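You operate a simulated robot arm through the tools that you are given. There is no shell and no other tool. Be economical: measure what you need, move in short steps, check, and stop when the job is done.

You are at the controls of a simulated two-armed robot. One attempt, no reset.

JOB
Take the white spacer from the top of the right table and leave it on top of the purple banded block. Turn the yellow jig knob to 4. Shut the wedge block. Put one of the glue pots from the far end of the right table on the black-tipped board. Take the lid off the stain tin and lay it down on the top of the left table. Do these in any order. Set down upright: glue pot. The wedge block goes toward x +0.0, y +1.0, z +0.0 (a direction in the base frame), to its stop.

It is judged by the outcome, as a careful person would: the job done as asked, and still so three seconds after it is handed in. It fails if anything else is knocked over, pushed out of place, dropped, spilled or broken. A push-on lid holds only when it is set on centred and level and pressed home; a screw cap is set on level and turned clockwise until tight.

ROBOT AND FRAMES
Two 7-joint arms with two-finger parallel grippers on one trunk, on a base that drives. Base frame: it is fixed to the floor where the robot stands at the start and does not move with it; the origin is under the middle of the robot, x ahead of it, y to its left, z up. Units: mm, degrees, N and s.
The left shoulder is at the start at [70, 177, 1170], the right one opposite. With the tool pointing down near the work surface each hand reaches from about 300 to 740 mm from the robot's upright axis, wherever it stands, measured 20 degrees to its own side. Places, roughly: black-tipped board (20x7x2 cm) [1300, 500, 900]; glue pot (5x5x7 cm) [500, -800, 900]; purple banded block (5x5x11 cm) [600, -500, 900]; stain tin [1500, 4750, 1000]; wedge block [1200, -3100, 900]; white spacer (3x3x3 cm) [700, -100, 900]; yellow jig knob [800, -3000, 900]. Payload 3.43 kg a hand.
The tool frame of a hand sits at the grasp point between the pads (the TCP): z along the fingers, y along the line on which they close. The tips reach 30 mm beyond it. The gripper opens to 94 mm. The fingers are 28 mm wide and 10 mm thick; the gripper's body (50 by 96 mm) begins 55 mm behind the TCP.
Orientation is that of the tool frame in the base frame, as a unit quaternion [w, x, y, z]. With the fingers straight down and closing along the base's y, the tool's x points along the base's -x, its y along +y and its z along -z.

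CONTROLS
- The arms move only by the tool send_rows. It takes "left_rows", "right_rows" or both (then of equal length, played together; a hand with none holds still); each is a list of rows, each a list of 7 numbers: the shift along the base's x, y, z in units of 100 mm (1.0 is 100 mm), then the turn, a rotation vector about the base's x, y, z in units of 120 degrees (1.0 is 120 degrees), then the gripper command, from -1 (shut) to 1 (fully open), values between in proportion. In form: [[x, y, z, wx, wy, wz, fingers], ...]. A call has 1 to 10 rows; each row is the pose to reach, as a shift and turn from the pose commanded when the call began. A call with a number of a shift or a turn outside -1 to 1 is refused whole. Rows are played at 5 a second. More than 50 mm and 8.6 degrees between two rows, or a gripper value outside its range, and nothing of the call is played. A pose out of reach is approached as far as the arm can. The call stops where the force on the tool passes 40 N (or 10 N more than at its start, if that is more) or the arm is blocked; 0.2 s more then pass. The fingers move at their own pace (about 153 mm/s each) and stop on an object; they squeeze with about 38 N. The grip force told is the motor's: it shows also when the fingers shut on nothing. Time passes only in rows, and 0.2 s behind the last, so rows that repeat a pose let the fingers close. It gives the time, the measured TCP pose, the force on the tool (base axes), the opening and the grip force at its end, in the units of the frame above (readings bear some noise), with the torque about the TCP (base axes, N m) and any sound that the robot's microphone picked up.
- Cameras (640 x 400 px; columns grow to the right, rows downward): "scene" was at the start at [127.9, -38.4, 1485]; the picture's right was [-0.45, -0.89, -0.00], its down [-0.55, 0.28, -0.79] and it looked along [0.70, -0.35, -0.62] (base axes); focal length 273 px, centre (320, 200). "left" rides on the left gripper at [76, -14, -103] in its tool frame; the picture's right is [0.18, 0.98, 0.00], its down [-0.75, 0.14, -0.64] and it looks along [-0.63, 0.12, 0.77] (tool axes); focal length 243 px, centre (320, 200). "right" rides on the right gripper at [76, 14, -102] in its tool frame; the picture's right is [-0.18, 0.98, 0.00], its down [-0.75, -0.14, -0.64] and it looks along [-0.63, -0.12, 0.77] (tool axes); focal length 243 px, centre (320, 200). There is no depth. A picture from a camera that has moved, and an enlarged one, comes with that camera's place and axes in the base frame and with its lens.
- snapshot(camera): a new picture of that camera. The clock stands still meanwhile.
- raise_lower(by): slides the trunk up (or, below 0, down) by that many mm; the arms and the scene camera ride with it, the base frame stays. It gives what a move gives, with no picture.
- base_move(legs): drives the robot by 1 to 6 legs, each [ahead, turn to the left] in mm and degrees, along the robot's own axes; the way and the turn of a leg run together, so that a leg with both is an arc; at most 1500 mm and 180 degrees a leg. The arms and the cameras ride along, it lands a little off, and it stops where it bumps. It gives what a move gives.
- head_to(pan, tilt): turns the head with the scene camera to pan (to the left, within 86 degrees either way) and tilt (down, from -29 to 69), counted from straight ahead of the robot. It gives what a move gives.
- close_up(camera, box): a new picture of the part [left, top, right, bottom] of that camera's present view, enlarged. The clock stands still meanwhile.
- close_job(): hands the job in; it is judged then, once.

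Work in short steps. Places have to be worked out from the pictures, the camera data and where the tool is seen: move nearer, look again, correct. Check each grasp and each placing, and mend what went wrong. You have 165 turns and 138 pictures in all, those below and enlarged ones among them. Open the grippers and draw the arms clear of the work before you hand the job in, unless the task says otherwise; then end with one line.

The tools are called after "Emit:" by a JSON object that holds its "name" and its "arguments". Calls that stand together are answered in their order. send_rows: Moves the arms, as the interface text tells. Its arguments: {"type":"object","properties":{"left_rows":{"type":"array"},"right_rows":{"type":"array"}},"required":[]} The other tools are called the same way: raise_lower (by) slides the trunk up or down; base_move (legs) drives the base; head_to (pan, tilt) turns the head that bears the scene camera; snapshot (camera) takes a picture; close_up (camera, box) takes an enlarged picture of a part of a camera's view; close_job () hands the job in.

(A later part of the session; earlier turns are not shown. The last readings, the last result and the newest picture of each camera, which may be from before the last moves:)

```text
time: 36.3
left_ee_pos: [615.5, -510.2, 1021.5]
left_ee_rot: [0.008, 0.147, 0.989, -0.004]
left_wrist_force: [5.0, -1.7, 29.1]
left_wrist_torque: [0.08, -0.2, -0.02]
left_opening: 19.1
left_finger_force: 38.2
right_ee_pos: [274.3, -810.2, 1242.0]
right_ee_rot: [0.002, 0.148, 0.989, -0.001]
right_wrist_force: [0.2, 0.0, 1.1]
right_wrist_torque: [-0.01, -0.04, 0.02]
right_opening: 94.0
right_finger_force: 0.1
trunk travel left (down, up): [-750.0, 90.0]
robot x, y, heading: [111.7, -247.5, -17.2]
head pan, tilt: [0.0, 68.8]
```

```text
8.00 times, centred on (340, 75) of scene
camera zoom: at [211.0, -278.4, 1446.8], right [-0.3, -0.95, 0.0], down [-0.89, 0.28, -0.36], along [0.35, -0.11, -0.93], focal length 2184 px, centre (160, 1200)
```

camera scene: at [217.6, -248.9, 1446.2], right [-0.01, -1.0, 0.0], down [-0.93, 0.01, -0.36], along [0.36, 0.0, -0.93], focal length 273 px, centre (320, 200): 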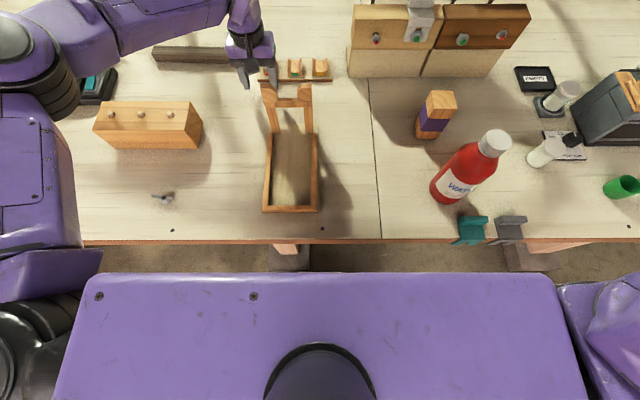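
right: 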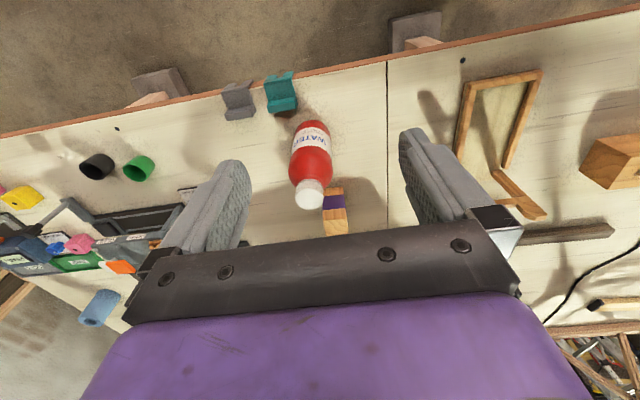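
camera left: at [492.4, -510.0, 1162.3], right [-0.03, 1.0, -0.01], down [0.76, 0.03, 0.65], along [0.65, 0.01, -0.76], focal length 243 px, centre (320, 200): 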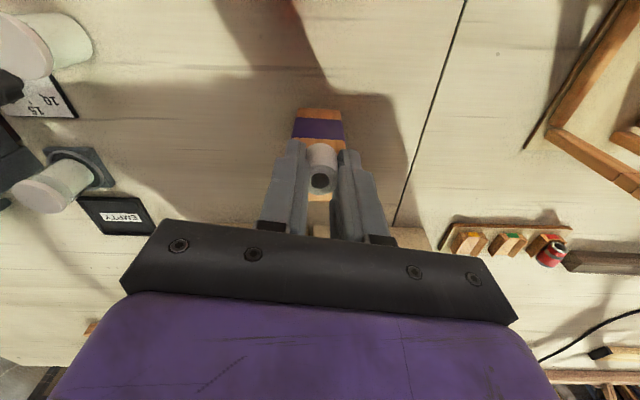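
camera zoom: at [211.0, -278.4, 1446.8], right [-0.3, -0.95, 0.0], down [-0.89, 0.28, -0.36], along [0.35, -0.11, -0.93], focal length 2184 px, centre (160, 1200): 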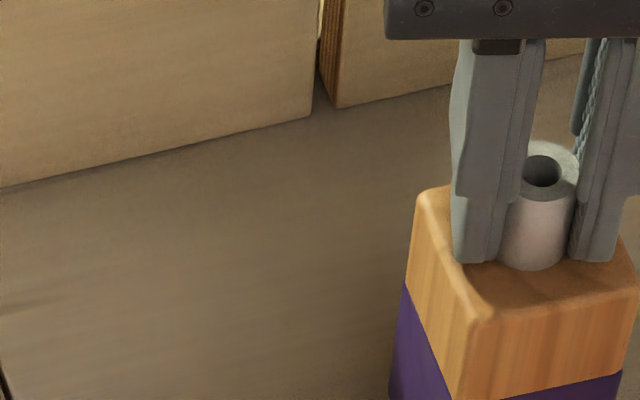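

Contact on the block. I ease up 4 mm, open moderately, and lift away.

Emit:
{"name": "send_rows", "arguments": {"left_rows": [[0.0, 0.0, 0.02, 0, 0, 0, -1], [0.0, 0, 0.035, 0, 0, 0, -1], [0.0, 0, 0.035, 0, 0, 0, -0.45], [0.0, 0, 0.035, 0, 0, 0, -0.2], [0.0, 0, 0.035, 0, 0, 0, -0.2]]}}

Emit:
{"name": "send_rows", "arguments": {"left_rows": [[0.0, 0.0, 0.1, 0, 0, 0, -0.2], [0.0, 0, 0.4, 0, 0, 0, -0.2], [0.0, 0, 0.7, 0, 0, 0, -0.2], [0.0, 0, 1, 0, 0, 0, 1]]}}

Emit:
{"name": "snapshot", "arguments": {"camera": "scene"}}

```text
time: 37.5
left_ee_pos: [613.6, -511.4, 1019.8]
left_ee_rot: [0.004, 0.148, 0.989, -0.003]
left_wrist_force: [-3.1, -0.7, 7.7]
left_wrist_torque: [0.07, 0.17, 0.05]
left_opening: 36.8
left_finger_force: 0.1
right_ee_pos: [276.8, -810.3, 1239.6]
right_ee_rot: [0.001, 0.148, 0.989, -0.002]
right_wrist_force: [0.0, -0.4, 0.1]
right_wrist_torque: [0.01, -0.01, 0.03]
right_opening: 93.6
right_finger_force: 0.2
trunk travel left (down, up): [-750.0, 90.0]
robot x, y, heading: [110.9, -247.7, -17.2]
head pan, tilt: [0.0, 68.8]
```

```text
time: 38.5
left_ee_pos: [615.3, -511.1, 1120.4]
left_ee_rot: [0.006, 0.148, 0.989, -0.002]
left_wrist_force: [-0.1, 0.2, 0.8]
left_wrist_torque: [0.01, 0.02, 0.01]
left_opening: 93.9
left_finger_force: 0.1
right_ee_pos: [277.4, -812.0, 1240.6]
right_ee_rot: [0.001, 0.148, 0.989, -0.001]
right_wrist_force: [-0.1, -0.2, 0.0]
right_wrist_torque: [0.01, -0.02, -0.01]
right_opening: 94.0
right_finger_force: 0.0
trunk travel left (down, up): [-750.0, 90.0]
robot x, y, heading: [110.1, -246.9, -17.2]
head pan, tilt: [0.0, 68.8]
```

```text
104 pictures are left
camera scene: at [213.1, -280.3, 1446.1], right [-0.3, -0.95, 0.0], down [-0.89, 0.28, -0.36], along [0.35, -0.11, -0.93], focal length 273 px, centre (320, 200)
```

scene: 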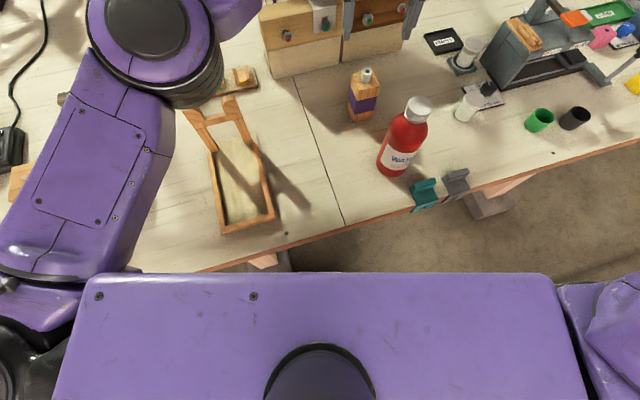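

Spacer stands on the block. Now I inspect the glue pots.

Emit:
{"name": "close_up", "arguments": {"camera": "scene", "box": [400, 0, 600, 140]}}

```text
2.86 times, centred on (500, 70) of scene
camera zoom: at [213.1, -280.3, 1446.1], right [-0.3, -0.95, 0.0], down [-0.89, 0.28, -0.36], along [0.35, -0.11, -0.93], focal length 780 px, centre (-194, 571)
```

zoom: 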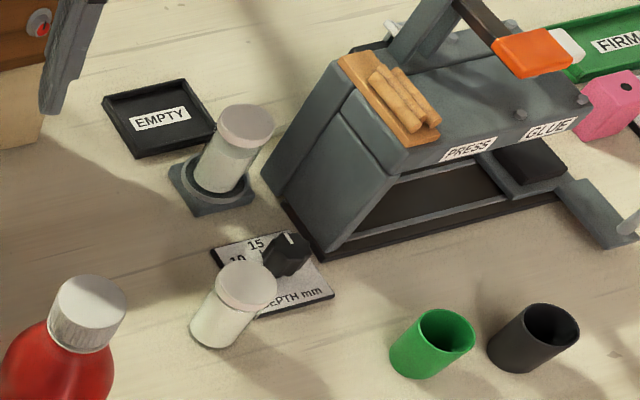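

Pot B (free-standing, ≈[528,-750]) fits the given place. I bring the right hand over it, turning the tool −44° so the fingers avoid the depth dial.

Emit:
{"name": "send_rows", "arguments": {"right_rows": [[0.16, 0.04, -0.05, 0, 0, -0.06, 1], [0.32, 0.08, -0.1, 0, 0, -0.12, 1], [0.48, 0.12, -0.15, 0, 0, -0.18, 1], [0.64, 0.16, -0.2, 0, 0, -0.24, 1], [0.8, 0.2, -0.25, 0, 0, -0.3, 1], [0.9, 0.2, -0.3, 0, 0, -0.36, 1]]}}

Emit:
{"name": "send_rows", "arguments": {"right_rows": [[0.35, 0.1, -0.3, 0, 0, 0, 1], [0.65, 0.2, -0.6, 0, 0, 0, 1], [0.95, 0.25, -0.9, 0, 0, 0, 1], [0.95, 0.25, -0.9, 0, 0, 0, 1]]}}

Emit:
{"name": "snapshot", "arguments": {"camera": "right"}}

Emit:
{"name": "snapshot", "arguments": {"camera": "scene"}}

```text
time: 39.9
left_ee_pos: [615.1, -511.3, 1119.3]
left_ee_rot: [0.004, 0.148, 0.989, -0.002]
left_wrist_force: [0.6, -0.2, -0.5]
left_wrist_torque: [-0.02, 0.0, 0.01]
left_opening: 93.9
left_finger_force: 0.1
right_ee_pos: [369.4, -792.6, 1209.1]
right_ee_rot: [0.0, 0.502, 0.865, -0.001]
right_wrist_force: [-0.3, -0.1, 0.6]
right_wrist_torque: [0.0, 0.01, -0.02]
right_opening: 94.0
right_finger_force: 0.1
trunk travel left (down, up): [-750.0, 90.0]
robot x, y, heading: [113.5, -249.4, -17.4]
head pan, tilt: [0.0, 68.8]
```

```text
time: 40.9
left_ee_pos: [613.6, -511.3, 1119.9]
left_ee_rot: [0.006, 0.148, 0.989, -0.003]
left_wrist_force: [-0.5, 0.2, 0.9]
left_wrist_torque: [0.01, -0.01, 0.02]
left_opening: 94.1
left_finger_force: 0.1
right_ee_pos: [462.1, -767.1, 1118.7]
right_ee_rot: [0.001, 0.502, 0.865, -0.002]
right_wrist_force: [-0.4, -1.0, 0.1]
right_wrist_torque: [0.01, 0.01, 0.0]
right_opening: 94.1
right_finger_force: 0.1
trunk travel left (down, up): [-750.0, 90.0]
robot x, y, heading: [112.7, -248.5, -17.5]
head pan, tilt: [0.0, 68.8]
```

```text
102 pictures are left
camera right: at [435.6, -692.7, 1222.5], right [0.94, 0.33, 0.0], down [0.25, -0.72, 0.64], along [0.21, -0.61, -0.77], focal length 243 px, centre (320, 200)
```

right: 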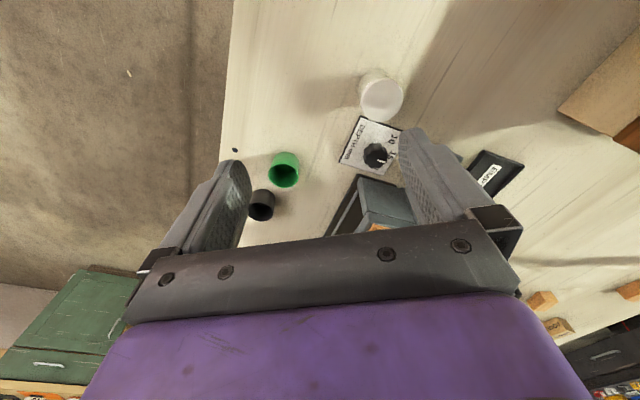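

```text
101 pictures are left
camera scene: at [213.4, -279.7, 1446.1], right [-0.3, -0.95, 0.0], down [-0.89, 0.28, -0.36], along [0.35, -0.11, -0.93], focal length 273 px, centre (320, 200)
```

scene: 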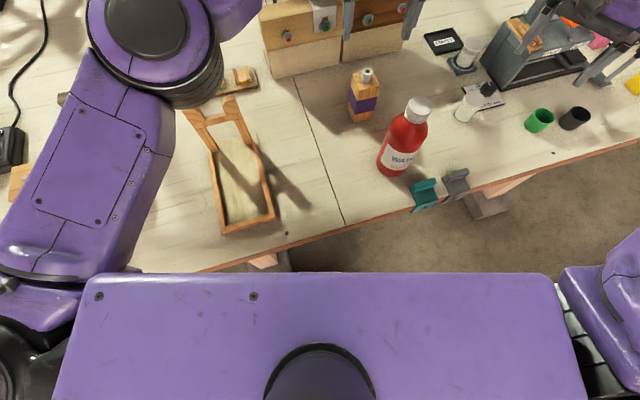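

Pot lid is at [527,-752]; go over it and down to z≈985, then check.

Emit:
{"name": "send_rows", "arguments": {"right_rows": [[0.35, 0.08, -0.25, 0, 0, 0, 1], [0.65, 0.15, -0.5, 0, 0, 0, 1], [0.65, 0.15, -0.95, 0, 0, 0, 1], [0.65, 0.15, -1, 0, 0, 0, 1], [0.65, 0.15, -1, 0, 0, 0, 1]]}}

Emit:
{"name": "snapshot", "arguments": {"camera": "right"}}

```text
time: 42.1
left_ee_pos: [615.1, -508.8, 1120.4]
left_ee_rot: [0.005, 0.148, 0.989, -0.002]
left_wrist_force: [0.3, 0.5, 0.0]
left_wrist_torque: [0.0, 0.01, -0.03]
left_opening: 94.0
left_finger_force: 0.2
right_ee_pos: [527.5, -752.7, 1020.8]
right_ee_rot: [0.001, 0.501, 0.865, -0.001]
right_wrist_force: [-0.1, 0.3, -0.6]
right_wrist_torque: [0.01, -0.01, 0.01]
right_opening: 94.2
right_finger_force: 0.1
trunk travel left (down, up): [-750.0, 90.0]
robot x, y, heading: [111.7, -247.5, -17.1]
head pan, tilt: [0.0, 68.8]
```

```text
100 pictures are left
camera right: at [501.2, -679.6, 1124.2], right [0.94, 0.33, 0.0], down [0.25, -0.72, 0.64], along [0.21, -0.61, -0.77], focal length 243 px, centre (320, 200)
```

right: 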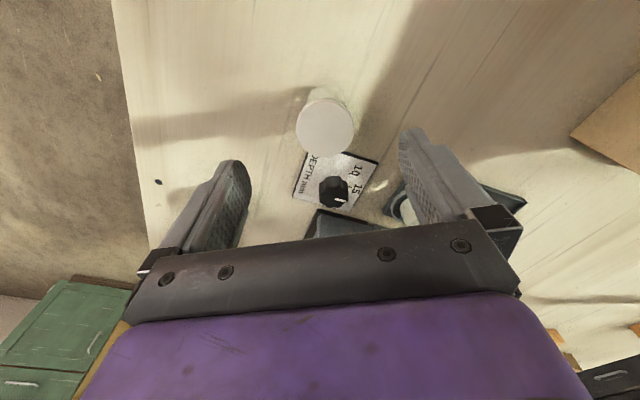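

Well centred. Descend to z≈923 and close.

Emit:
{"name": "send_rows", "arguments": {"right_rows": [[0.01, 0.02, -0.4, 0, 0, 0, 1], [0.01, 0.02, -0.75, 0, 0, 0, 1], [0.01, 0.02, -0.97, 0, 0, 0, 1], [0.01, 0.02, -0.97, 0, 0, 0, 0.3], [0.01, 0.02, -0.97, 0, 0, 0, -0.4], [0.01, 0.02, -0.97, 0, 0, 0, -1], [0.01, 0.02, -0.97, 0, 0, 0, -1]]}}

Emit:
{"name": "snapshot", "arguments": {"camera": "right"}}

```text
time: 43.7
left_ee_pos: [615.0, -510.8, 1120.1]
left_ee_rot: [0.005, 0.148, 0.989, -0.003]
left_wrist_force: [0.1, 0.5, -0.3]
left_wrist_torque: [0.0, 0.03, 0.02]
left_opening: 94.0
left_finger_force: 0.0
right_ee_pos: [530.1, -749.9, 923.2]
right_ee_rot: [-0.001, 0.502, 0.865, 0.0]
right_wrist_force: [0.5, 0.9, -0.1]
right_wrist_torque: [-0.01, 0.02, 0.01]
right_opening: 49.0
right_finger_force: 38.0
trunk travel left (down, up): [-750.0, 90.0]
robot x, y, heading: [110.5, -244.8, -17.3]
head pan, tilt: [0.0, 68.8]
```

```text
99 pictures are left
camera right: at [503.8, -676.0, 1026.8], right [0.94, 0.33, 0.0], down [0.25, -0.72, 0.64], along [0.21, -0.61, -0.77], focal length 243 px, centre (320, 200)
```

right: 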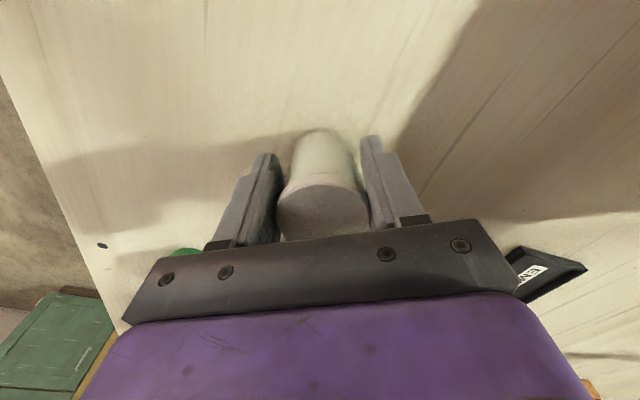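

Pot gripped (49 mm). Lift it 200 mm, raise the left hand too, and look at the far side of the table.

Emit:
{"name": "send_rows", "arguments": {"right_rows": [[0, 0, 0.3, 0, 0, 0, -1], [0, 0, 0.65, 0, 0, 0, -1], [-0.1, 0, 1.0, 0, 0, 0, -1]]}}

Emit:
{"name": "send_rows", "arguments": {"right_rows": [[-0.2, 0, 0.3, 0, 0, 0, -1], [-0.4, 0, 0.65, 0, 0, 0, -1], [-0.6, 0, 0.9, 0, 0, 0, -1]], "left_rows": [[-0.1, 0.1, 0.3, 0, 0, 0, 1], [-0.3, 0.2, 0.6, 0, 0, 0, 1], [-0.5, 0.3, 0.9, 0, 0, 0, 1]]}}

Emit:
{"name": "head_to", "arguments": {"pan": 45, "tilt": 15}}

Emit:
{"name": "snapshot", "arguments": {"camera": "scene"}}

Emit:
{"name": "head_to", "arguments": {"pan": -15, "tilt": 15}}

Emit:
{"name": "snapshot", "arguments": {"camera": "scene"}}

```text
time: 44.5
left_ee_pos: [614.3, -509.6, 1119.9]
left_ee_rot: [0.006, 0.147, 0.989, -0.003]
left_wrist_force: [-0.6, 0.4, -0.1]
left_wrist_torque: [-0.01, 0.01, -0.02]
left_opening: 94.2
left_finger_force: 0.1
right_ee_pos: [516.2, -751.3, 1025.4]
right_ee_rot: [0.0, 0.501, 0.865, -0.001]
right_wrist_force: [0.6, -0.5, -0.8]
right_wrist_torque: [-0.02, 0.02, -0.01]
right_opening: 49.1
right_finger_force: 38.0
trunk travel left (down, up): [-750.0, 90.0]
robot x, y, heading: [113.4, -249.4, -17.3]
head pan, tilt: [0.0, 68.8]
```

```text
time: 45.3
left_ee_pos: [565.1, -479.3, 1210.5]
left_ee_rot: [0.006, 0.148, 0.989, -0.003]
left_wrist_force: [0.4, 0.0, -0.2]
left_wrist_torque: [-0.03, 0.01, 0.0]
left_opening: 93.9
left_finger_force: 0.1
right_ee_pos: [455.0, -748.6, 1113.9]
right_ee_rot: [0.0, 0.502, 0.865, 0.0]
right_wrist_force: [-0.3, -0.1, -0.7]
right_wrist_torque: [-0.02, -0.01, 0.01]
right_opening: 49.3
right_finger_force: 37.7
trunk travel left (down, up): [-750.0, 90.0]
robot x, y, heading: [112.7, -247.0, -17.4]
head pan, tilt: [0.0, 68.8]
```

```text
time: 46.5
left_ee_pos: [566.6, -479.8, 1209.4]
left_ee_rot: [0.006, 0.148, 0.989, -0.002]
left_wrist_force: [-0.9, -0.7, 0.5]
left_wrist_torque: [0.0, 0.02, -0.04]
left_opening: 94.3
left_finger_force: 0.0
right_ee_pos: [457.0, -749.6, 1113.0]
right_ee_rot: [-0.001, 0.501, 0.865, -0.001]
right_wrist_force: [0.8, 0.4, -0.7]
right_wrist_torque: [0.02, -0.01, 0.0]
right_opening: 48.8
right_finger_force: 37.9
trunk travel left (down, up): [-750.0, 90.0]
robot x, y, heading: [112.2, -251.1, -17.3]
head pan, tilt: [45.0, 15.0]
```

```text
98 pictures are left
camera scene: at [243.3, -220.3, 1521.7], right [0.46, -0.89, 0.0], down [-0.23, -0.12, -0.97], along [0.86, 0.45, -0.26], focal length 273 px, centre (320, 200)
```

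scene: 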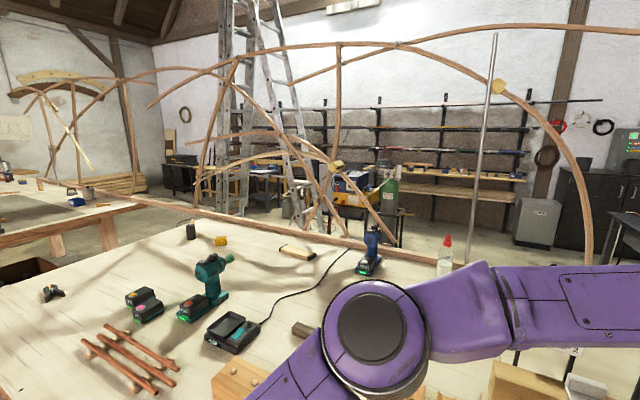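

```text
time: 47.8
left_ee_pos: [567.2, -478.8, 1209.7]
left_ee_rot: [0.006, 0.148, 0.989, -0.003]
left_wrist_force: [-0.2, -0.5, 0.5]
left_wrist_torque: [-0.03, -0.02, 0.02]
left_opening: 94.0
left_finger_force: 0.1
right_ee_pos: [457.6, -749.0, 1113.3]
right_ee_rot: [-0.001, 0.501, 0.865, 0.0]
right_wrist_force: [-0.3, 0.4, -0.1]
right_wrist_torque: [-0.02, 0.03, 0.02]
right_opening: 48.9
right_finger_force: 38.2
trunk travel left (down, up): [-750.0, 90.0]
robot x, y, heading: [108.8, -248.8, -17.5]
head pan, tilt: [-15.0, 15.0]
```

```text
97 pictures are left
camera scene: at [239.6, -313.5, 1521.7], right [-0.53, -0.84, 0.0], down [-0.22, 0.14, -0.97], along [0.82, -0.52, -0.26], focal length 273 px, centre (320, 200)
```

scene: 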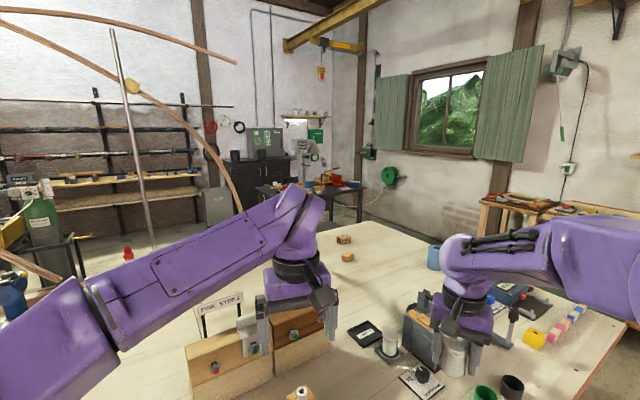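

The board lies near [1355,495], only reachable from the far side where a bent-wood frame stands; I look at it in detail.

Emit:
{"name": "head_to", "arguments": {"pan": 52, "tilt": 18}}

Emit:
{"name": "close_up", "arguments": {"camera": "scene", "box": [280, 100, 560, 275]}}

Emit:
{"name": "close_up", "arguments": {"camera": "scene", "box": [40, 60, 320, 235]}}

```text
time: 49.2
left_ee_pos: [567.4, -479.4, 1209.1]
left_ee_rot: [0.005, 0.148, 0.989, -0.003]
left_wrist_force: [0.0, 0.6, 0.0]
left_wrist_torque: [0.0, -0.02, 0.01]
left_opening: 94.0
left_finger_force: 0.1
right_ee_pos: [457.7, -749.6, 1112.7]
right_ee_rot: [0.0, 0.502, 0.865, -0.001]
right_wrist_force: [0.3, 0.8, -1.7]
right_wrist_torque: [-0.03, 0.01, 0.02]
right_opening: 49.1
right_finger_force: 37.5
trunk travel left (down, up): [-750.0, 90.0]
robot x, y, heading: [112.8, -247.8, -17.4]
head pan, tilt: [52.0, 18.0]
```

```text
2.29 times, centred on (420, 188) of scene
camera zoom: at [237.4, -210.6, 1516.9], right [0.57, -0.82, 0.0], down [-0.25, -0.18, -0.95], along [0.78, 0.54, -0.31], focal length 624 px, centre (91, 229)
```

zoom: 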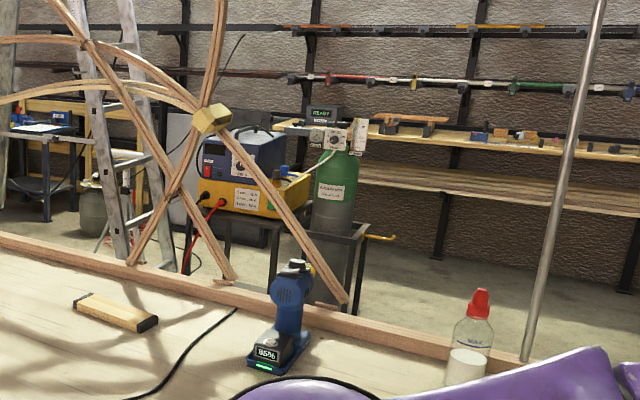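

```text
2.29 times, centred on (180, 148) of scene
camera zoom: at [237.4, -210.6, 1516.9], right [0.57, -0.82, 0.0], down [-0.25, -0.18, -0.95], along [0.78, 0.54, -0.31], focal length 624 px, centre (640, 320)
```

zoom: 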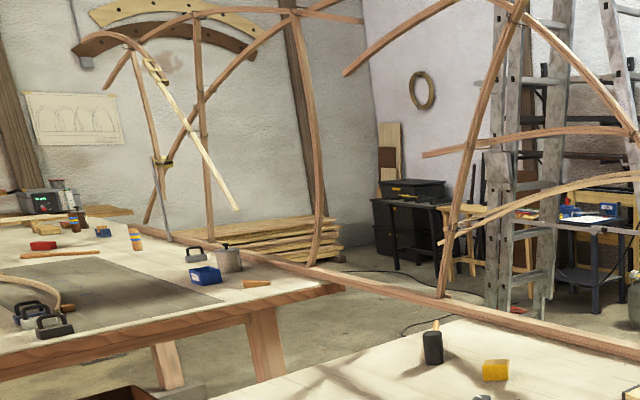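

The frame (rail at x≈1560) bars nothing at floor level behind it; I'll drive round the table's right end (y≈−1540) to the far side. First leg: back off, head along −y, turn to face +x.

Emit:
{"name": "base_move", "arguments": {"legs": [[-300, 0], [0, -72.6], [1500, 0], [550, 0], [0, 90]]}}

Emit:
{"name": "head_to", "arguments": {"pan": 20, "tilt": 15}}

Emit:
{"name": "snapshot", "arguments": {"camera": "scene"}}

Emit:
{"name": "head_to", "arguments": {"pan": -55, "tilt": 15}}

Emit:
{"name": "snapshot", "arguments": {"camera": "scene"}}

```text
time: 68.1
left_ee_pos: [351.8, -2281.5, 1209.0]
left_ee_rot: [0.005, -0.02, 1.0, -0.001]
left_wrist_force: [0.4, -0.1, 0.5]
left_wrist_torque: [-0.01, 0.0, -0.01]
left_opening: 94.2
left_finger_force: 0.1
right_ee_pos: [338.7, -2570.7, 1112.8]
right_ee_rot: [-0.001, 0.349, 0.937, -0.001]
right_wrist_force: [0.4, 0.0, -0.5]
right_wrist_torque: [0.02, 0.01, 0.01]
right_opening: 48.7
right_finger_force: 38.4
trunk travel left (down, up): [-750.0, 90.0]
robot x, y, heading: [-152.3, -2212.3, 1.9]
head pan, tilt: [52.0, 18.0]
```

```text
time: 69.1
left_ee_pos: [352.4, -2280.8, 1209.7]
left_ee_rot: [0.005, -0.021, 1.0, -0.002]
left_wrist_force: [0.0, 0.3, -0.5]
left_wrist_torque: [0.01, -0.01, -0.02]
left_opening: 93.9
left_finger_force: 0.0
right_ee_pos: [337.7, -2572.0, 1113.3]
right_ee_rot: [-0.001, 0.349, 0.937, 0.0]
right_wrist_force: [-0.2, 0.8, -1.0]
right_wrist_torque: [0.01, 0.01, 0.02]
right_opening: 48.6
right_finger_force: 38.0
trunk travel left (down, up): [-750.0, 90.0]
robot x, y, heading: [-152.3, -2212.6, 1.8]
head pan, tilt: [20.0, 15.0]
```

```text
94 pictures are left
camera scene: at [-15.8, -2175.9, 1521.8], right [0.37, -0.93, 0.0], down [-0.24, -0.1, -0.97], along [0.9, 0.36, -0.26], focal length 273 px, centre (320, 200)
```

scene: 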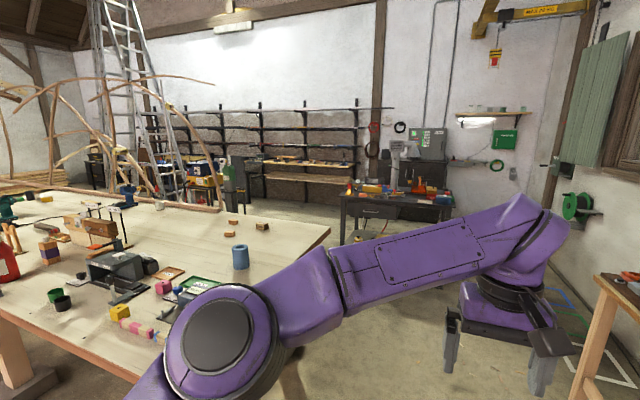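

```text
time: 70.5
left_ee_pos: [352.7, -2280.2, 1208.7]
left_ee_rot: [0.005, -0.02, 1.0, -0.002]
left_wrist_force: [-0.6, 0.3, 0.2]
left_wrist_torque: [0.02, -0.01, -0.02]
left_opening: 93.5
left_finger_force: 0.1
right_ee_pos: [338.7, -2570.3, 1112.3]
right_ee_rot: [0.0, 0.349, 0.937, 0.0]
right_wrist_force: [0.2, 0.1, -0.4]
right_wrist_torque: [-0.01, 0.02, -0.01]
right_opening: 48.9
right_finger_force: 37.6
trunk travel left (down, up): [-750.0, 90.0]
robot x, y, heading: [-151.4, -2213.9, 1.9]
head pan, tilt: [-55.0, 15.0]
```

```text
93 pictures are left
camera scene: at [-46.2, -2285.4, 1521.7], right [-0.8, -0.6, 0.0], down [-0.16, 0.21, -0.97], along [0.58, -0.77, -0.26], focal length 273 px, centre (320, 200)
```

scene: 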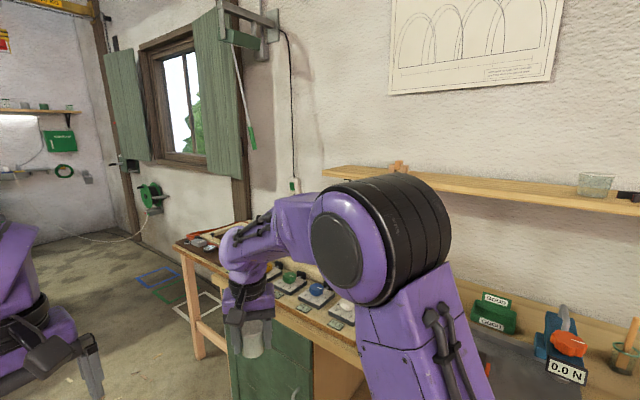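

Lane beyond the table end looks clear; drive to x≈2350, turn to face +y and go up behind the frame.

Emit:
{"name": "base_move", "arguments": {"legs": [[0, -1.9], [1500, 0], [1000, 0], [0, 90], [1500, 0], [800, 0]]}}

Emit:
{"name": "head_to", "arguments": {"pan": 40, "tilt": 20}}

Emit:
{"name": "snapshot", "arguments": {"camera": "scene"}}

```text
time: 83.1
left_ee_pos: [2827.8, -2321.1, 1208.4]
left_ee_rot: [0.004, 0.002, 1.0, -0.001]
left_wrist_force: [-0.5, -0.2, 0.1]
left_wrist_torque: [-0.01, -0.03, 0.04]
left_opening: 94.0
left_finger_force: 0.1
right_ee_pos: [2800.1, -2609.6, 1112.5]
right_ee_rot: [-0.001, 0.369, 0.929, -0.001]
right_wrist_force: [0.6, 0.8, -1.3]
right_wrist_torque: [0.01, 0.01, 0.0]
right_opening: 48.6
right_finger_force: 38.2
trunk travel left (down, up): [-750.0, 90.0]
robot x, y, heading: [2326.7, -2231.1, -0.5]
head pan, tilt: [-55.0, 15.0]
stopped in leg 3: the robot was blocked; the commanded pose is now the measured one
```

```text
time: 84.8
left_ee_pos: [2824.8, -2320.6, 1209.4]
left_ee_rot: [0.006, 0.001, 1.0, -0.002]
left_wrist_force: [0.8, 0.0, -0.2]
left_wrist_torque: [-0.01, -0.04, 0.04]
left_opening: 94.1
left_finger_force: 0.0
right_ee_pos: [2797.5, -2610.4, 1113.2]
right_ee_rot: [0.0, 0.37, 0.929, -0.001]
right_wrist_force: [0.2, 0.1, -0.8]
right_wrist_torque: [-0.01, -0.01, 0.01]
right_opening: 48.5
right_finger_force: 37.7
trunk travel left (down, up): [-750.0, 90.0]
robot x, y, heading: [2326.9, -2229.3, -0.5]
head pan, tilt: [40.0, 20.0]
```

```text
92 pictures are left
camera scene: at [2446.3, -2172.4, 1513.6], right [0.63, -0.77, 0.0], down [-0.26, -0.22, -0.94], along [0.73, 0.6, -0.34], focal length 273 px, centre (320, 200)
```

scene: 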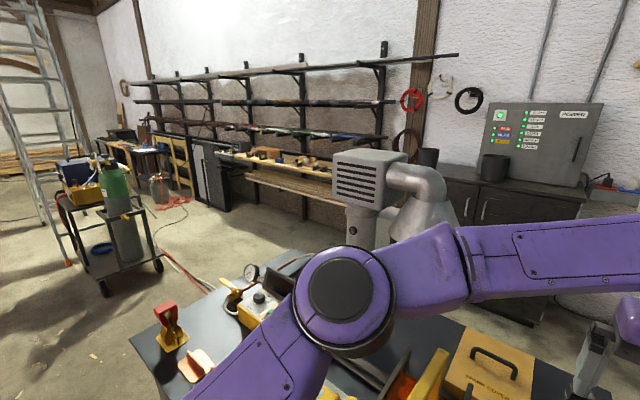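

The base touched the dark machine bench (edge x≈2600). I back off and tuck both hands closer before the narrow lane.

Emit:
{"name": "base_move", "arguments": {"legs": [[-380, 0]]}}

Emit:
{"name": "send_rows", "arguments": {"left_rows": [[-0.2, 0.3, 0, 0, 0, 0, 1], [-0.4, 0.6, 0, 0, 0, 0, 1], [-0.6, 0.95, 0, 0, 0, 0, 1]], "right_rows": [[-0.15, 0.15, 0.1, 0, 0, 0, -1], [-0.3, 0.4, 0.2, 0, 0, 0, -1], [-0.4, 0.7, 0.3, 0, 0, 0, -1]]}}

Emit:
{"name": "send_rows", "arguments": {"left_rows": [[-0.2, 0.3, 0, 0, 0, 0, 1], [-0.4, 0.6, 0, 0, 0, 0, 1], [-0.5, 0.95, 0, 0, 0, 0, 1]], "right_rows": [[-0.15, 0.15, 0.1, 0, 0, 0, -1], [-0.3, 0.4, 0.2, 0, 0, 0, -1], [-0.4, 0.6, 0.3, 0, 0, 0, -1]]}}

Emit:
{"name": "head_to", "arguments": {"pan": 0, "tilt": 25}}

Emit:
{"name": "snapshot", "arguments": {"camera": "scene"}}

```text
time: 87.2
left_ee_pos: [2441.9, -2316.5, 1209.0]
left_ee_rot: [0.005, 0.0, 1.0, -0.002]
left_wrist_force: [-0.2, 0.2, 0.6]
left_wrist_torque: [-0.04, 0.0, 0.0]
left_opening: 94.0
left_finger_force: 0.1
right_ee_pos: [2416.3, -2606.6, 1112.0]
right_ee_rot: [-0.001, 0.369, 0.929, 0.0]
right_wrist_force: [0.2, -0.5, -1.4]
right_wrist_torque: [0.0, -0.01, -0.03]
right_opening: 48.5
right_finger_force: 37.9
trunk travel left (down, up): [-750.0, 90.0]
robot x, y, heading: [1942.4, -2226.7, -0.4]
head pan, tilt: [40.0, 20.0]
```

```text
time: 88.0
left_ee_pos: [2381.1, -2215.7, 1210.1]
left_ee_rot: [0.006, 0.0, 1.0, -0.006]
left_wrist_force: [0.2, 0.5, -0.4]
left_wrist_torque: [-0.05, 0.0, 0.03]
left_opening: 94.2
left_finger_force: 0.1
right_ee_pos: [2375.8, -2529.0, 1143.7]
right_ee_rot: [0.002, 0.369, 0.929, -0.002]
right_wrist_force: [0.1, -0.1, -0.6]
right_wrist_torque: [-0.09, 0.01, 0.0]
right_opening: 48.2
right_finger_force: 37.9
trunk travel left (down, up): [-750.0, 90.0]
robot x, y, heading: [1936.2, -2229.3, -0.5]
head pan, tilt: [40.0, 20.0]
```

```text
time: 88.8
left_ee_pos: [2329.2, -2122.8, 1208.9]
left_ee_rot: [0.007, 0.001, 1.0, -0.003]
left_wrist_force: [0.4, 0.6, -0.5]
left_wrist_torque: [0.04, -0.01, 0.03]
left_opening: 93.8
left_finger_force: 0.1
right_ee_pos: [2384.9, -2499.1, 1160.0]
right_ee_rot: [-0.005, 0.373, 0.928, 0.008]
right_wrist_force: [-0.4, 0.1, 0.2]
right_wrist_torque: [-0.01, -0.02, -0.01]
right_opening: 48.1
right_finger_force: 37.7
right hand out of reach, approached as far as the arm can: row 1, 2, 3
trunk travel left (down, up): [-750.0, 90.0]
robot x, y, heading: [1938.1, -2227.4, -0.6]
head pan, tilt: [40.0, 20.0]
```

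```text
time: 89.9
left_ee_pos: [2329.4, -2125.2, 1209.0]
left_ee_rot: [0.005, -0.001, 1.0, -0.001]
left_wrist_force: [0.4, 0.4, -0.2]
left_wrist_torque: [0.01, 0.03, 0.0]
left_opening: 93.8
left_finger_force: 0.1
right_ee_pos: [2383.3, -2496.7, 1161.3]
right_ee_rot: [-0.003, 0.369, 0.929, 0.009]
right_wrist_force: [-0.1, 0.1, -0.9]
right_wrist_torque: [-0.01, 0.02, 0.01]
right_opening: 48.3
right_finger_force: 38.4
trunk travel left (down, up): [-750.0, 90.0]
robot x, y, heading: [1939.2, -2225.9, -0.4]
head pan, tilt: [0.0, 25.0]
```

```text
91 pictures are left
camera scene: at [2082.0, -2228.1, 1505.5], right [-0.01, -1.0, 0.0], down [-0.42, 0.0, -0.91], along [0.91, -0.01, -0.42], focal length 273 px, centre (320, 200)
```

scene: 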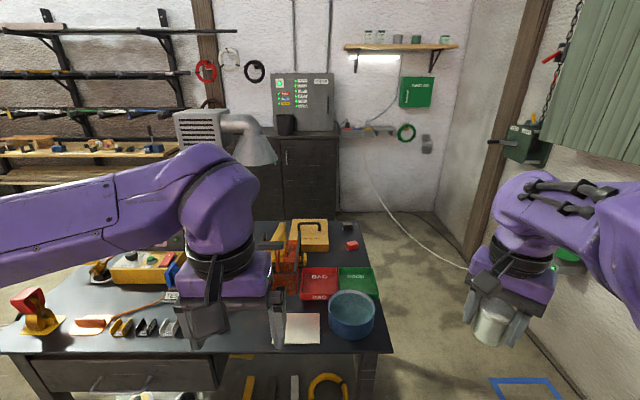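

Nothing disturbed. Now go up the lane: past the bench, then sidestep to x≈2280 before the frame.

Emit:
{"name": "base_move", "arguments": {"legs": [[0, 90.4], [1480, 0], [0, -45], [480, 0], [0, 45]]}}

Emit:
{"name": "snapshot", "arguments": {"camera": "scene"}}

Emit:
{"name": "head_to", "arguments": {"pan": 55, "tilt": 20}}

Emit:
{"name": "snapshot", "arguments": {"camera": "scene"}}

```text
time: 100.2
left_ee_pos: [1875.7, -422.5, 1070.2]
left_ee_rot: [-0.121, -0.61, 0.782, 0.03]
left_wrist_force: [-0.6, -1.4, 2.4]
left_wrist_torque: [0.11, -0.03, 0.0]
left_opening: 94.2
left_finger_force: 0.1
right_ee_pos: [2283.3, -399.0, 1149.1]
right_ee_rot: [-0.062, -0.274, 0.96, 0.006]
right_wrist_force: [1.8, -2.7, 1.1]
right_wrist_torque: [0.18, 0.06, -0.01]
right_opening: 48.2
right_finger_force: 38.2
trunk travel left (down, up): [-750.0, 90.0]
robot x, y, heading: [1958.2, -829.8, 88.7]
head pan, tilt: [0.0, 25.0]
stopped in leg 2: the robot was blocked; the commanded pose is now the measured one
```

```text
90 pictures are left
camera scene: at [1965.7, -827.2, 1525.8], right [1.0, -0.02, -0.01], down [-0.01, -0.34, -0.94], along [0.02, 0.94, -0.34], focal length 273 px, centre (320, 200)
```

scene: 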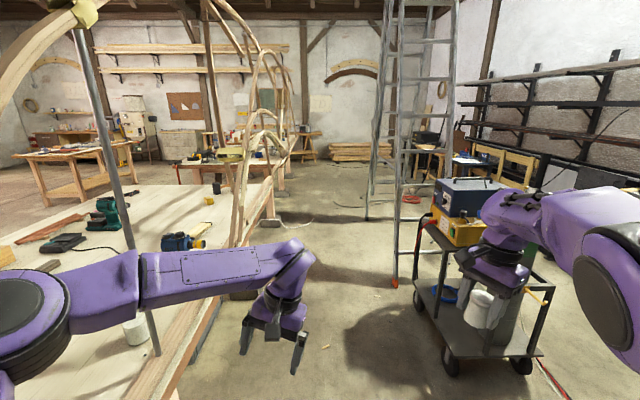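

```text
time: 101.5
left_ee_pos: [1863.2, -376.7, 1101.8]
left_ee_rot: [-0.072, -0.655, 0.752, 0.011]
left_wrist_force: [-0.1, -0.7, -1.8]
left_wrist_torque: [0.04, 0.05, -0.05]
left_opening: 93.7
left_finger_force: 0.0
right_ee_pos: [2256.5, -344.6, 1133.2]
right_ee_rot: [-0.025, -0.331, 0.943, 0.0]
right_wrist_force: [-1.4, 0.5, -2.9]
right_wrist_torque: [-0.02, -0.02, -0.04]
right_opening: 48.3
right_finger_force: 38.3
trunk travel left (down, up): [-750.0, 90.0]
robot x, y, heading: [1960.5, -828.2, 88.8]
head pan, tilt: [55.0, 20.0]
```

```text
89 pictures are left
camera scene: at [1882.7, -728.1, 1512.7], right [0.59, 0.81, 0.0], down [0.28, -0.2, -0.94], along [-0.76, 0.56, -0.34], focal length 273 px, centre (320, 200)
```

scene: 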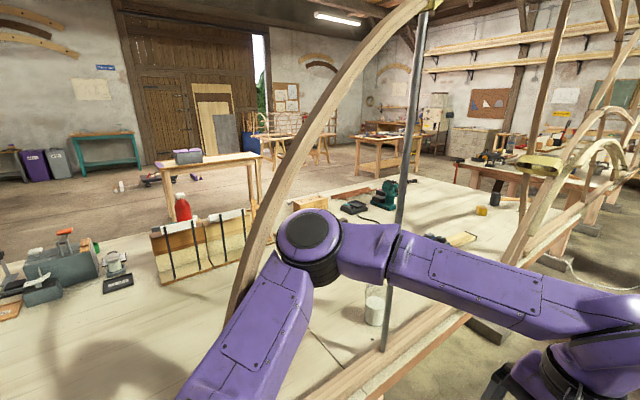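

My left elbow brushed the arch at about [1500,−420]; it looks unmoved. I back off, sidestep right into the open lane and face the frame to see it.

Emit:
{"name": "base_move", "arguments": {"legs": [[-200, 0], [0, -45], [560, 0], [0, 60]]}}

Emit:
{"name": "head_to", "arguments": {"pan": 30, "tilt": 20}}

Emit:
{"name": "snapshot", "arguments": {"camera": "scene"}}

```text
time: 102.7
left_ee_pos: [1929.1, -469.2, 1123.3]
left_ee_rot: [-0.054, -0.635, 0.769, 0.053]
left_wrist_force: [-1.1, 0.5, -0.1]
left_wrist_torque: [-0.01, -0.02, -0.03]
left_opening: 93.9
left_finger_force: 0.0
right_ee_pos: [2317.0, -475.9, 1134.7]
right_ee_rot: [-0.084, -0.273, 0.957, 0.041]
right_wrist_force: [-0.2, 2.4, 2.0]
right_wrist_torque: [-0.29, -0.08, 0.05]
right_opening: 48.3
right_finger_force: 38.0
trunk travel left (down, up): [-750.0, 90.0]
robot x, y, heading: [1958.1, -905.2, 83.6]
head pan, tilt: [55.0, 20.0]
stopped in leg 1: the robot was blocked; the commanded pose is now the measured one
```

```text
time: 103.5
left_ee_pos: [1891.7, -415.3, 1117.0]
left_ee_rot: [-0.064, -0.652, 0.754, 0.05]
left_wrist_force: [-2.8, -0.7, -0.5]
left_wrist_torque: [0.03, -0.24, 0.01]
left_opening: 94.1
left_finger_force: 0.0
right_ee_pos: [2291.4, -396.0, 1169.2]
right_ee_rot: [-0.074, -0.303, 0.948, 0.068]
right_wrist_force: [-0.3, 0.9, 0.5]
right_wrist_torque: [-0.09, -0.09, 0.01]
right_opening: 48.2
right_finger_force: 37.6
trunk travel left (down, up): [-750.0, 90.0]
robot x, y, heading: [1970.9, -847.6, 73.4]
head pan, tilt: [30.0, 20.0]
```

```text
88 pictures are left
camera scene: at [2087.4, -745.7, 1519.1], right [0.97, 0.24, -0.07], down [0.0, -0.31, -0.95], along [-0.25, 0.92, -0.3], focal length 273 px, centre (320, 200)
```

scene: 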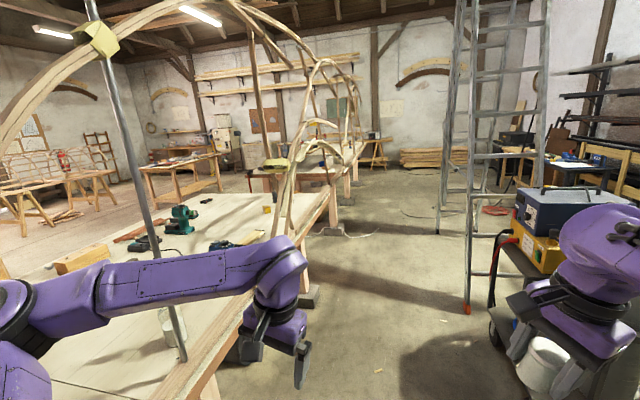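

My left elbow has slipped inside the frame between arch and pole, so reversing is hooked. I straighten the left arm forward to draw that elbow back out.

Emit:
{"name": "send_rows", "arguments": {"left_rows": [[0.15, 0.2, 0, 0, 0, 0, 1], [0.3, 0.4, 0, 0, 0, 0, 1], [0.45, 0.6, 0, 0, 0, 0, 1], [0.6, 0.8, 0, 0, 0, 0, 1], [0.75, 1.0, 0, 0, 0, 0, 1]]}}

Emit:
{"name": "head_to", "arguments": {"pan": 65, "tilt": 30}}

Emit:
{"name": "snapshot", "arguments": {"camera": "scene"}}

```text
time: 103.9
left_ee_pos: [1831.3, -432.1, 966.9]
left_ee_rot: [0.32, 0.67, -0.662, 0.102]
left_wrist_force: [-13.1, -16.3, -24.0]
left_wrist_torque: [-0.22, -0.02, 0.14]
left_opening: 94.0
left_finger_force: 0.0
right_ee_pos: [2288.5, -333.1, 1180.9]
right_ee_rot: [-0.119, -0.272, 0.952, 0.078]
right_wrist_force: [-1.5, -1.8, -9.3]
right_wrist_torque: [0.15, 0.2, -0.01]
right_opening: 47.6
right_finger_force: 38.3
trunk travel left (down, up): [-750.0, 90.0]
robot x, y, heading: [1989.3, -814.2, 66.6]
head pan, tilt: [30.0, 20.0]
stopped in row 1 (left hand): the arm was blocked; the commanded pose is now the measured one
```

```text
time: 104.9
left_ee_pos: [1824.8, -379.3, 1095.5]
left_ee_rot: [-0.049, -0.659, 0.751, 0.019]
left_wrist_force: [1.0, 2.4, -0.3]
left_wrist_torque: [-0.17, 0.14, -0.04]
left_opening: 93.8
left_finger_force: 0.1
right_ee_pos: [2218.0, -364.1, 1173.4]
right_ee_rot: [-0.055, -0.307, 0.949, 0.05]
right_wrist_force: [0.1, 0.3, 0.5]
right_wrist_torque: [-0.1, -0.03, -0.01]
right_opening: 48.1
right_finger_force: 38.3
trunk travel left (down, up): [-750.0, 90.0]
robot x, y, heading: [1976.0, -849.4, 73.4]
head pan, tilt: [65.0, 30.0]
```

```text
87 pictures are left
camera scene: at [1953.9, -736.1, 1500.3], right [0.67, 0.75, -0.02], down [0.35, -0.33, -0.87], along [-0.66, 0.57, -0.49], focal length 273 px, centre (320, 200)
```

scene: 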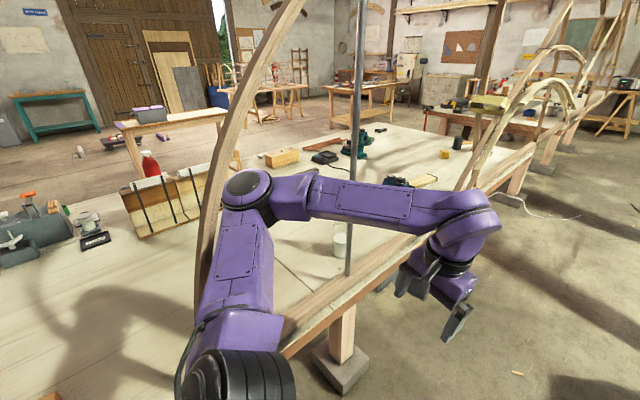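

The elbow rests against the arch's inner side; turning the base right swings it straight out (+x,+y). I turn −30°.

Emit:
{"name": "base_move", "arguments": {"legs": [[0, -30]]}}

Emit:
{"name": "snapshot", "arguments": {"camera": "scene"}}

```text
time: 106.8
left_ee_pos: [2060.8, -354.3, 1089.4]
left_ee_rot: [-0.035, -0.442, 0.896, 0.022]
left_wrist_force: [1.0, -0.4, -0.1]
left_wrist_torque: [-0.02, 0.04, 0.01]
left_opening: 94.0
left_finger_force: 0.0
right_ee_pos: [2408.8, -538.5, 1175.8]
right_ee_rot: [-0.03, -0.05, 0.997, 0.057]
right_wrist_force: [-0.3, -0.3, -0.2]
right_wrist_torque: [-0.01, 0.01, 0.0]
right_opening: 48.5
right_finger_force: 38.1
trunk travel left (down, up): [-750.0, 90.0]
robot x, y, heading: [1971.7, -850.0, 43.6]
head pan, tilt: [65.0, 30.0]
```

```text
86 pictures are left
camera scene: at [1983.7, -725.9, 1497.5], right [0.95, 0.32, 0.0], down [0.16, -0.47, -0.87], along [-0.27, 0.82, -0.5], focal length 273 px, centre (320, 200)
```

scene: 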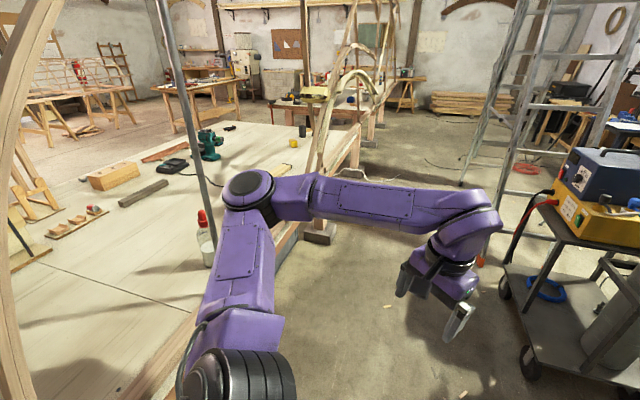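

Freed and level. Drive on to x≈2300 and turn to face up the lane, then view the frame by the board.

Emit:
{"name": "base_move", "arguments": {"legs": [[460, 0], [0, 60]]}}

Emit:
{"name": "head_to", "arguments": {"pan": 15, "tilt": 18}}

Emit:
{"name": "snapshot", "arguments": {"camera": "scene"}}

```text
time: 112.2
left_ee_pos: [1921.7, -215.5, 1090.5]
left_ee_rot: [0.041, 0.832, -0.553, -0.001]
left_wrist_force: [-0.2, 0.7, 0.6]
left_wrist_torque: [-0.01, 0.03, -0.04]
left_opening: 94.0
left_finger_force: 0.0
right_ee_pos: [2253.7, -3.9, 1176.5]
right_ee_rot: [-0.055, -0.544, 0.837, 0.034]
right_wrist_force: [0.0, 0.7, -0.9]
right_wrist_torque: [0.0, -0.02, 0.01]
right_opening: 48.3
right_finger_force: 37.9
trunk travel left (down, up): [-750.0, 90.0]
robot x, y, heading: [2309.5, -535.6, 103.8]
head pan, tilt: [65.0, 30.0]
```

```text
time: 113.4
left_ee_pos: [1920.6, -214.5, 1090.1]
left_ee_rot: [0.04, 0.833, -0.552, -0.001]
left_wrist_force: [-0.8, 0.0, 0.0]
left_wrist_torque: [0.01, 0.02, 0.03]
left_opening: 93.7
left_finger_force: 0.0
right_ee_pos: [2252.6, -2.8, 1177.5]
right_ee_rot: [-0.055, -0.544, 0.836, 0.036]
right_wrist_force: [0.0, 0.7, -1.5]
right_wrist_torque: [0.03, 0.0, -0.02]
right_opening: 48.4
right_finger_force: 38.0
trunk travel left (down, up): [-750.0, 90.0]
robot x, y, heading: [2310.5, -529.8, 103.6]
head pan, tilt: [15.0, 18.0]
```

```text
85 pictures are left
camera scene: at [2249.7, -402.0, 1516.8], right [0.88, 0.48, 0.0], down [0.15, -0.27, -0.95], along [-0.46, 0.83, -0.31], focal length 273 px, centre (320, 200)
```

scene: 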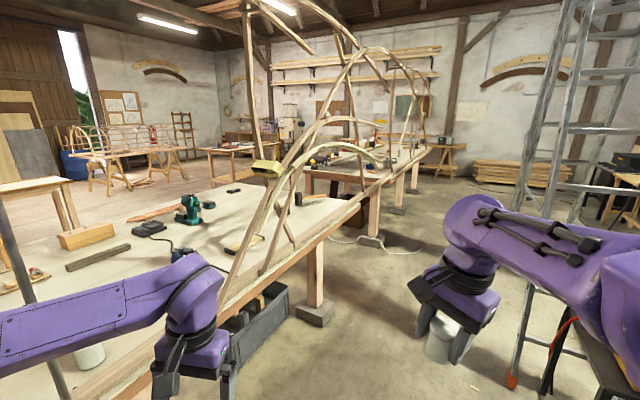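

Zooming on the frame around the board.

Emit:
{"name": "close_up", "arguments": {"camera": "scene", "box": [180, 90, 420, 320]}}

```text
1.74 times, centred on (300, 205) of scene
camera zoom: at [2249.7, -402.0, 1516.8], right [0.88, 0.48, 0.0], down [0.15, -0.27, -0.95], along [-0.46, 0.83, -0.31], focal length 475 px, centre (355, 191)
```

zoom: 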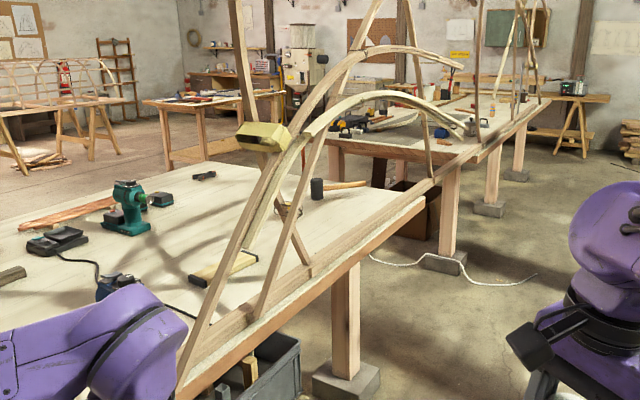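

Opening left of strut A (y>650, z 930–1300) is the way in. I preset arms in open floor: right hand extended low and levelled (−7.5° about y), left hand tucked in.

Emit:
{"name": "send_rows", "arguments": {"right_rows": [[-0.06, 0.18, -0.2, 0, -0.03, 0, -1], [-0.12, 0.35, -0.45, 0, -0.06, 0, -1], [-0.18, 0.5, -0.7, 0, -0.0625, 0, -1], [-0.25, 0.65, -0.95, 0, -0.0625, 0, -1]], "left_rows": [[-0.03, -0.25, 0.1, 0, 0, 0, 1], [-0.06, -0.5, 0.2, 0, 0, 0, 1], [-0.1, -0.75, 0.3, 0, 0, 0, 0], [-0.14, -1.0, 0.3, 0, 0, 0, -1]]}}

Emit:
{"name": "send_rows", "arguments": {"right_rows": [[0, 0.02, -0.25, 0, 0, 0, -1], [0, 0.05, -0.5, 0, 0, 0, -1], [0, 0.05, -0.8, 0, 0, 0, -1], [0, 0.05, -0.8, 0, 0, 0, -1]], "left_rows": [[0, -0.2, 0.0, 0, 0, 0, -1], [0, -0.4, 0.0, 0, 0, 0, -1], [0, -0.58, 0, 0, 0, 0, -1], [0, -0.58, 0.0, 0, 0, 0, -1]]}}

Emit:
{"name": "head_to", "arguments": {"pan": -15, "tilt": 40}}

Emit:
{"name": "snapshot", "arguments": {"camera": "scene"}}

```text
time: 114.4
left_ee_pos: [1929.0, -298.4, 1114.7]
left_ee_rot: [0.04, 0.832, -0.553, 0.0]
left_wrist_force: [0.0, 0.2, 0.0]
left_wrist_torque: [0.01, -0.04, 0.03]
left_opening: 0.0
left_finger_force: 33.0
left hand out of reach, approached as far as the arm can: row 3, 4
right_ee_pos: [2225.7, 62.5, 1079.7]
right_ee_rot: [0.002, -0.546, 0.838, -0.001]
right_wrist_force: [0.0, 0.5, 0.0]
right_wrist_torque: [0.0, -0.02, -0.02]
right_opening: 48.1
right_finger_force: 38.3
trunk travel left (down, up): [-750.0, 90.0]
robot x, y, heading: [2305.0, -533.9, 103.5]
head pan, tilt: [15.0, 18.0]
```

```text
time: 115.4
left_ee_pos: [1952.1, -334.4, 1112.4]
left_ee_rot: [0.041, 0.833, -0.552, -0.001]
left_wrist_force: [-0.6, 0.5, 0.1]
left_wrist_torque: [0.01, -0.03, 0.02]
left_opening: 0.0
left_finger_force: 33.1
left hand out of reach, approached as far as the arm can: row 1, 2, 3, 4
right_ee_pos: [2226.9, 66.6, 1002.1]
right_ee_rot: [0.001, -0.545, 0.838, -0.001]
right_wrist_force: [0.2, 0.3, -0.5]
right_wrist_torque: [-0.01, -0.01, 0.01]
right_opening: 48.5
right_finger_force: 37.9
trunk travel left (down, up): [-750.0, 90.0]
robot x, y, heading: [2304.3, -535.7, 103.6]
head pan, tilt: [15.0, 18.0]
```

```text
time: 116.3
left_ee_pos: [1952.8, -333.0, 1112.0]
left_ee_rot: [0.041, 0.832, -0.553, -0.002]
left_wrist_force: [0.4, 0.5, -0.1]
left_wrist_torque: [0.0, 0.01, -0.01]
left_opening: 0.3
left_finger_force: 32.9
right_ee_pos: [2226.2, 66.2, 1000.7]
right_ee_rot: [0.0, -0.545, 0.838, 0.001]
right_wrist_force: [-0.3, -0.4, -0.5]
right_wrist_torque: [0.0, -0.03, 0.0]
right_opening: 48.2
right_finger_force: 37.6
trunk travel left (down, up): [-750.0, 90.0]
robot x, y, heading: [2306.4, -530.9, 103.8]
head pan, tilt: [-15.0, 40.0]
```

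```text
83 pictures are left
camera scene: at [2296.5, -398.7, 1482.3], right [1.0, -0.02, 0.0], down [-0.01, -0.64, -0.77], along [0.02, 0.77, -0.64], focal length 273 px, centre (320, 200)
```

scene: 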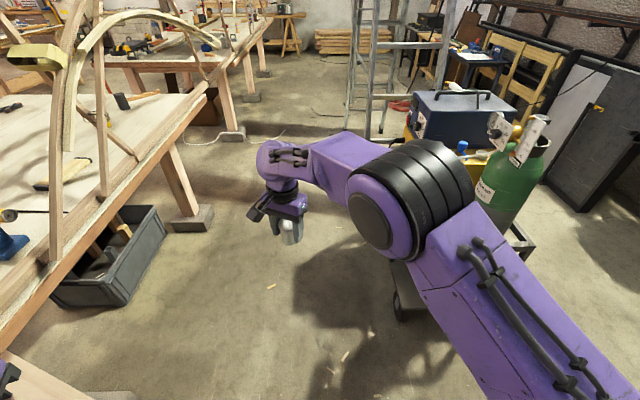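

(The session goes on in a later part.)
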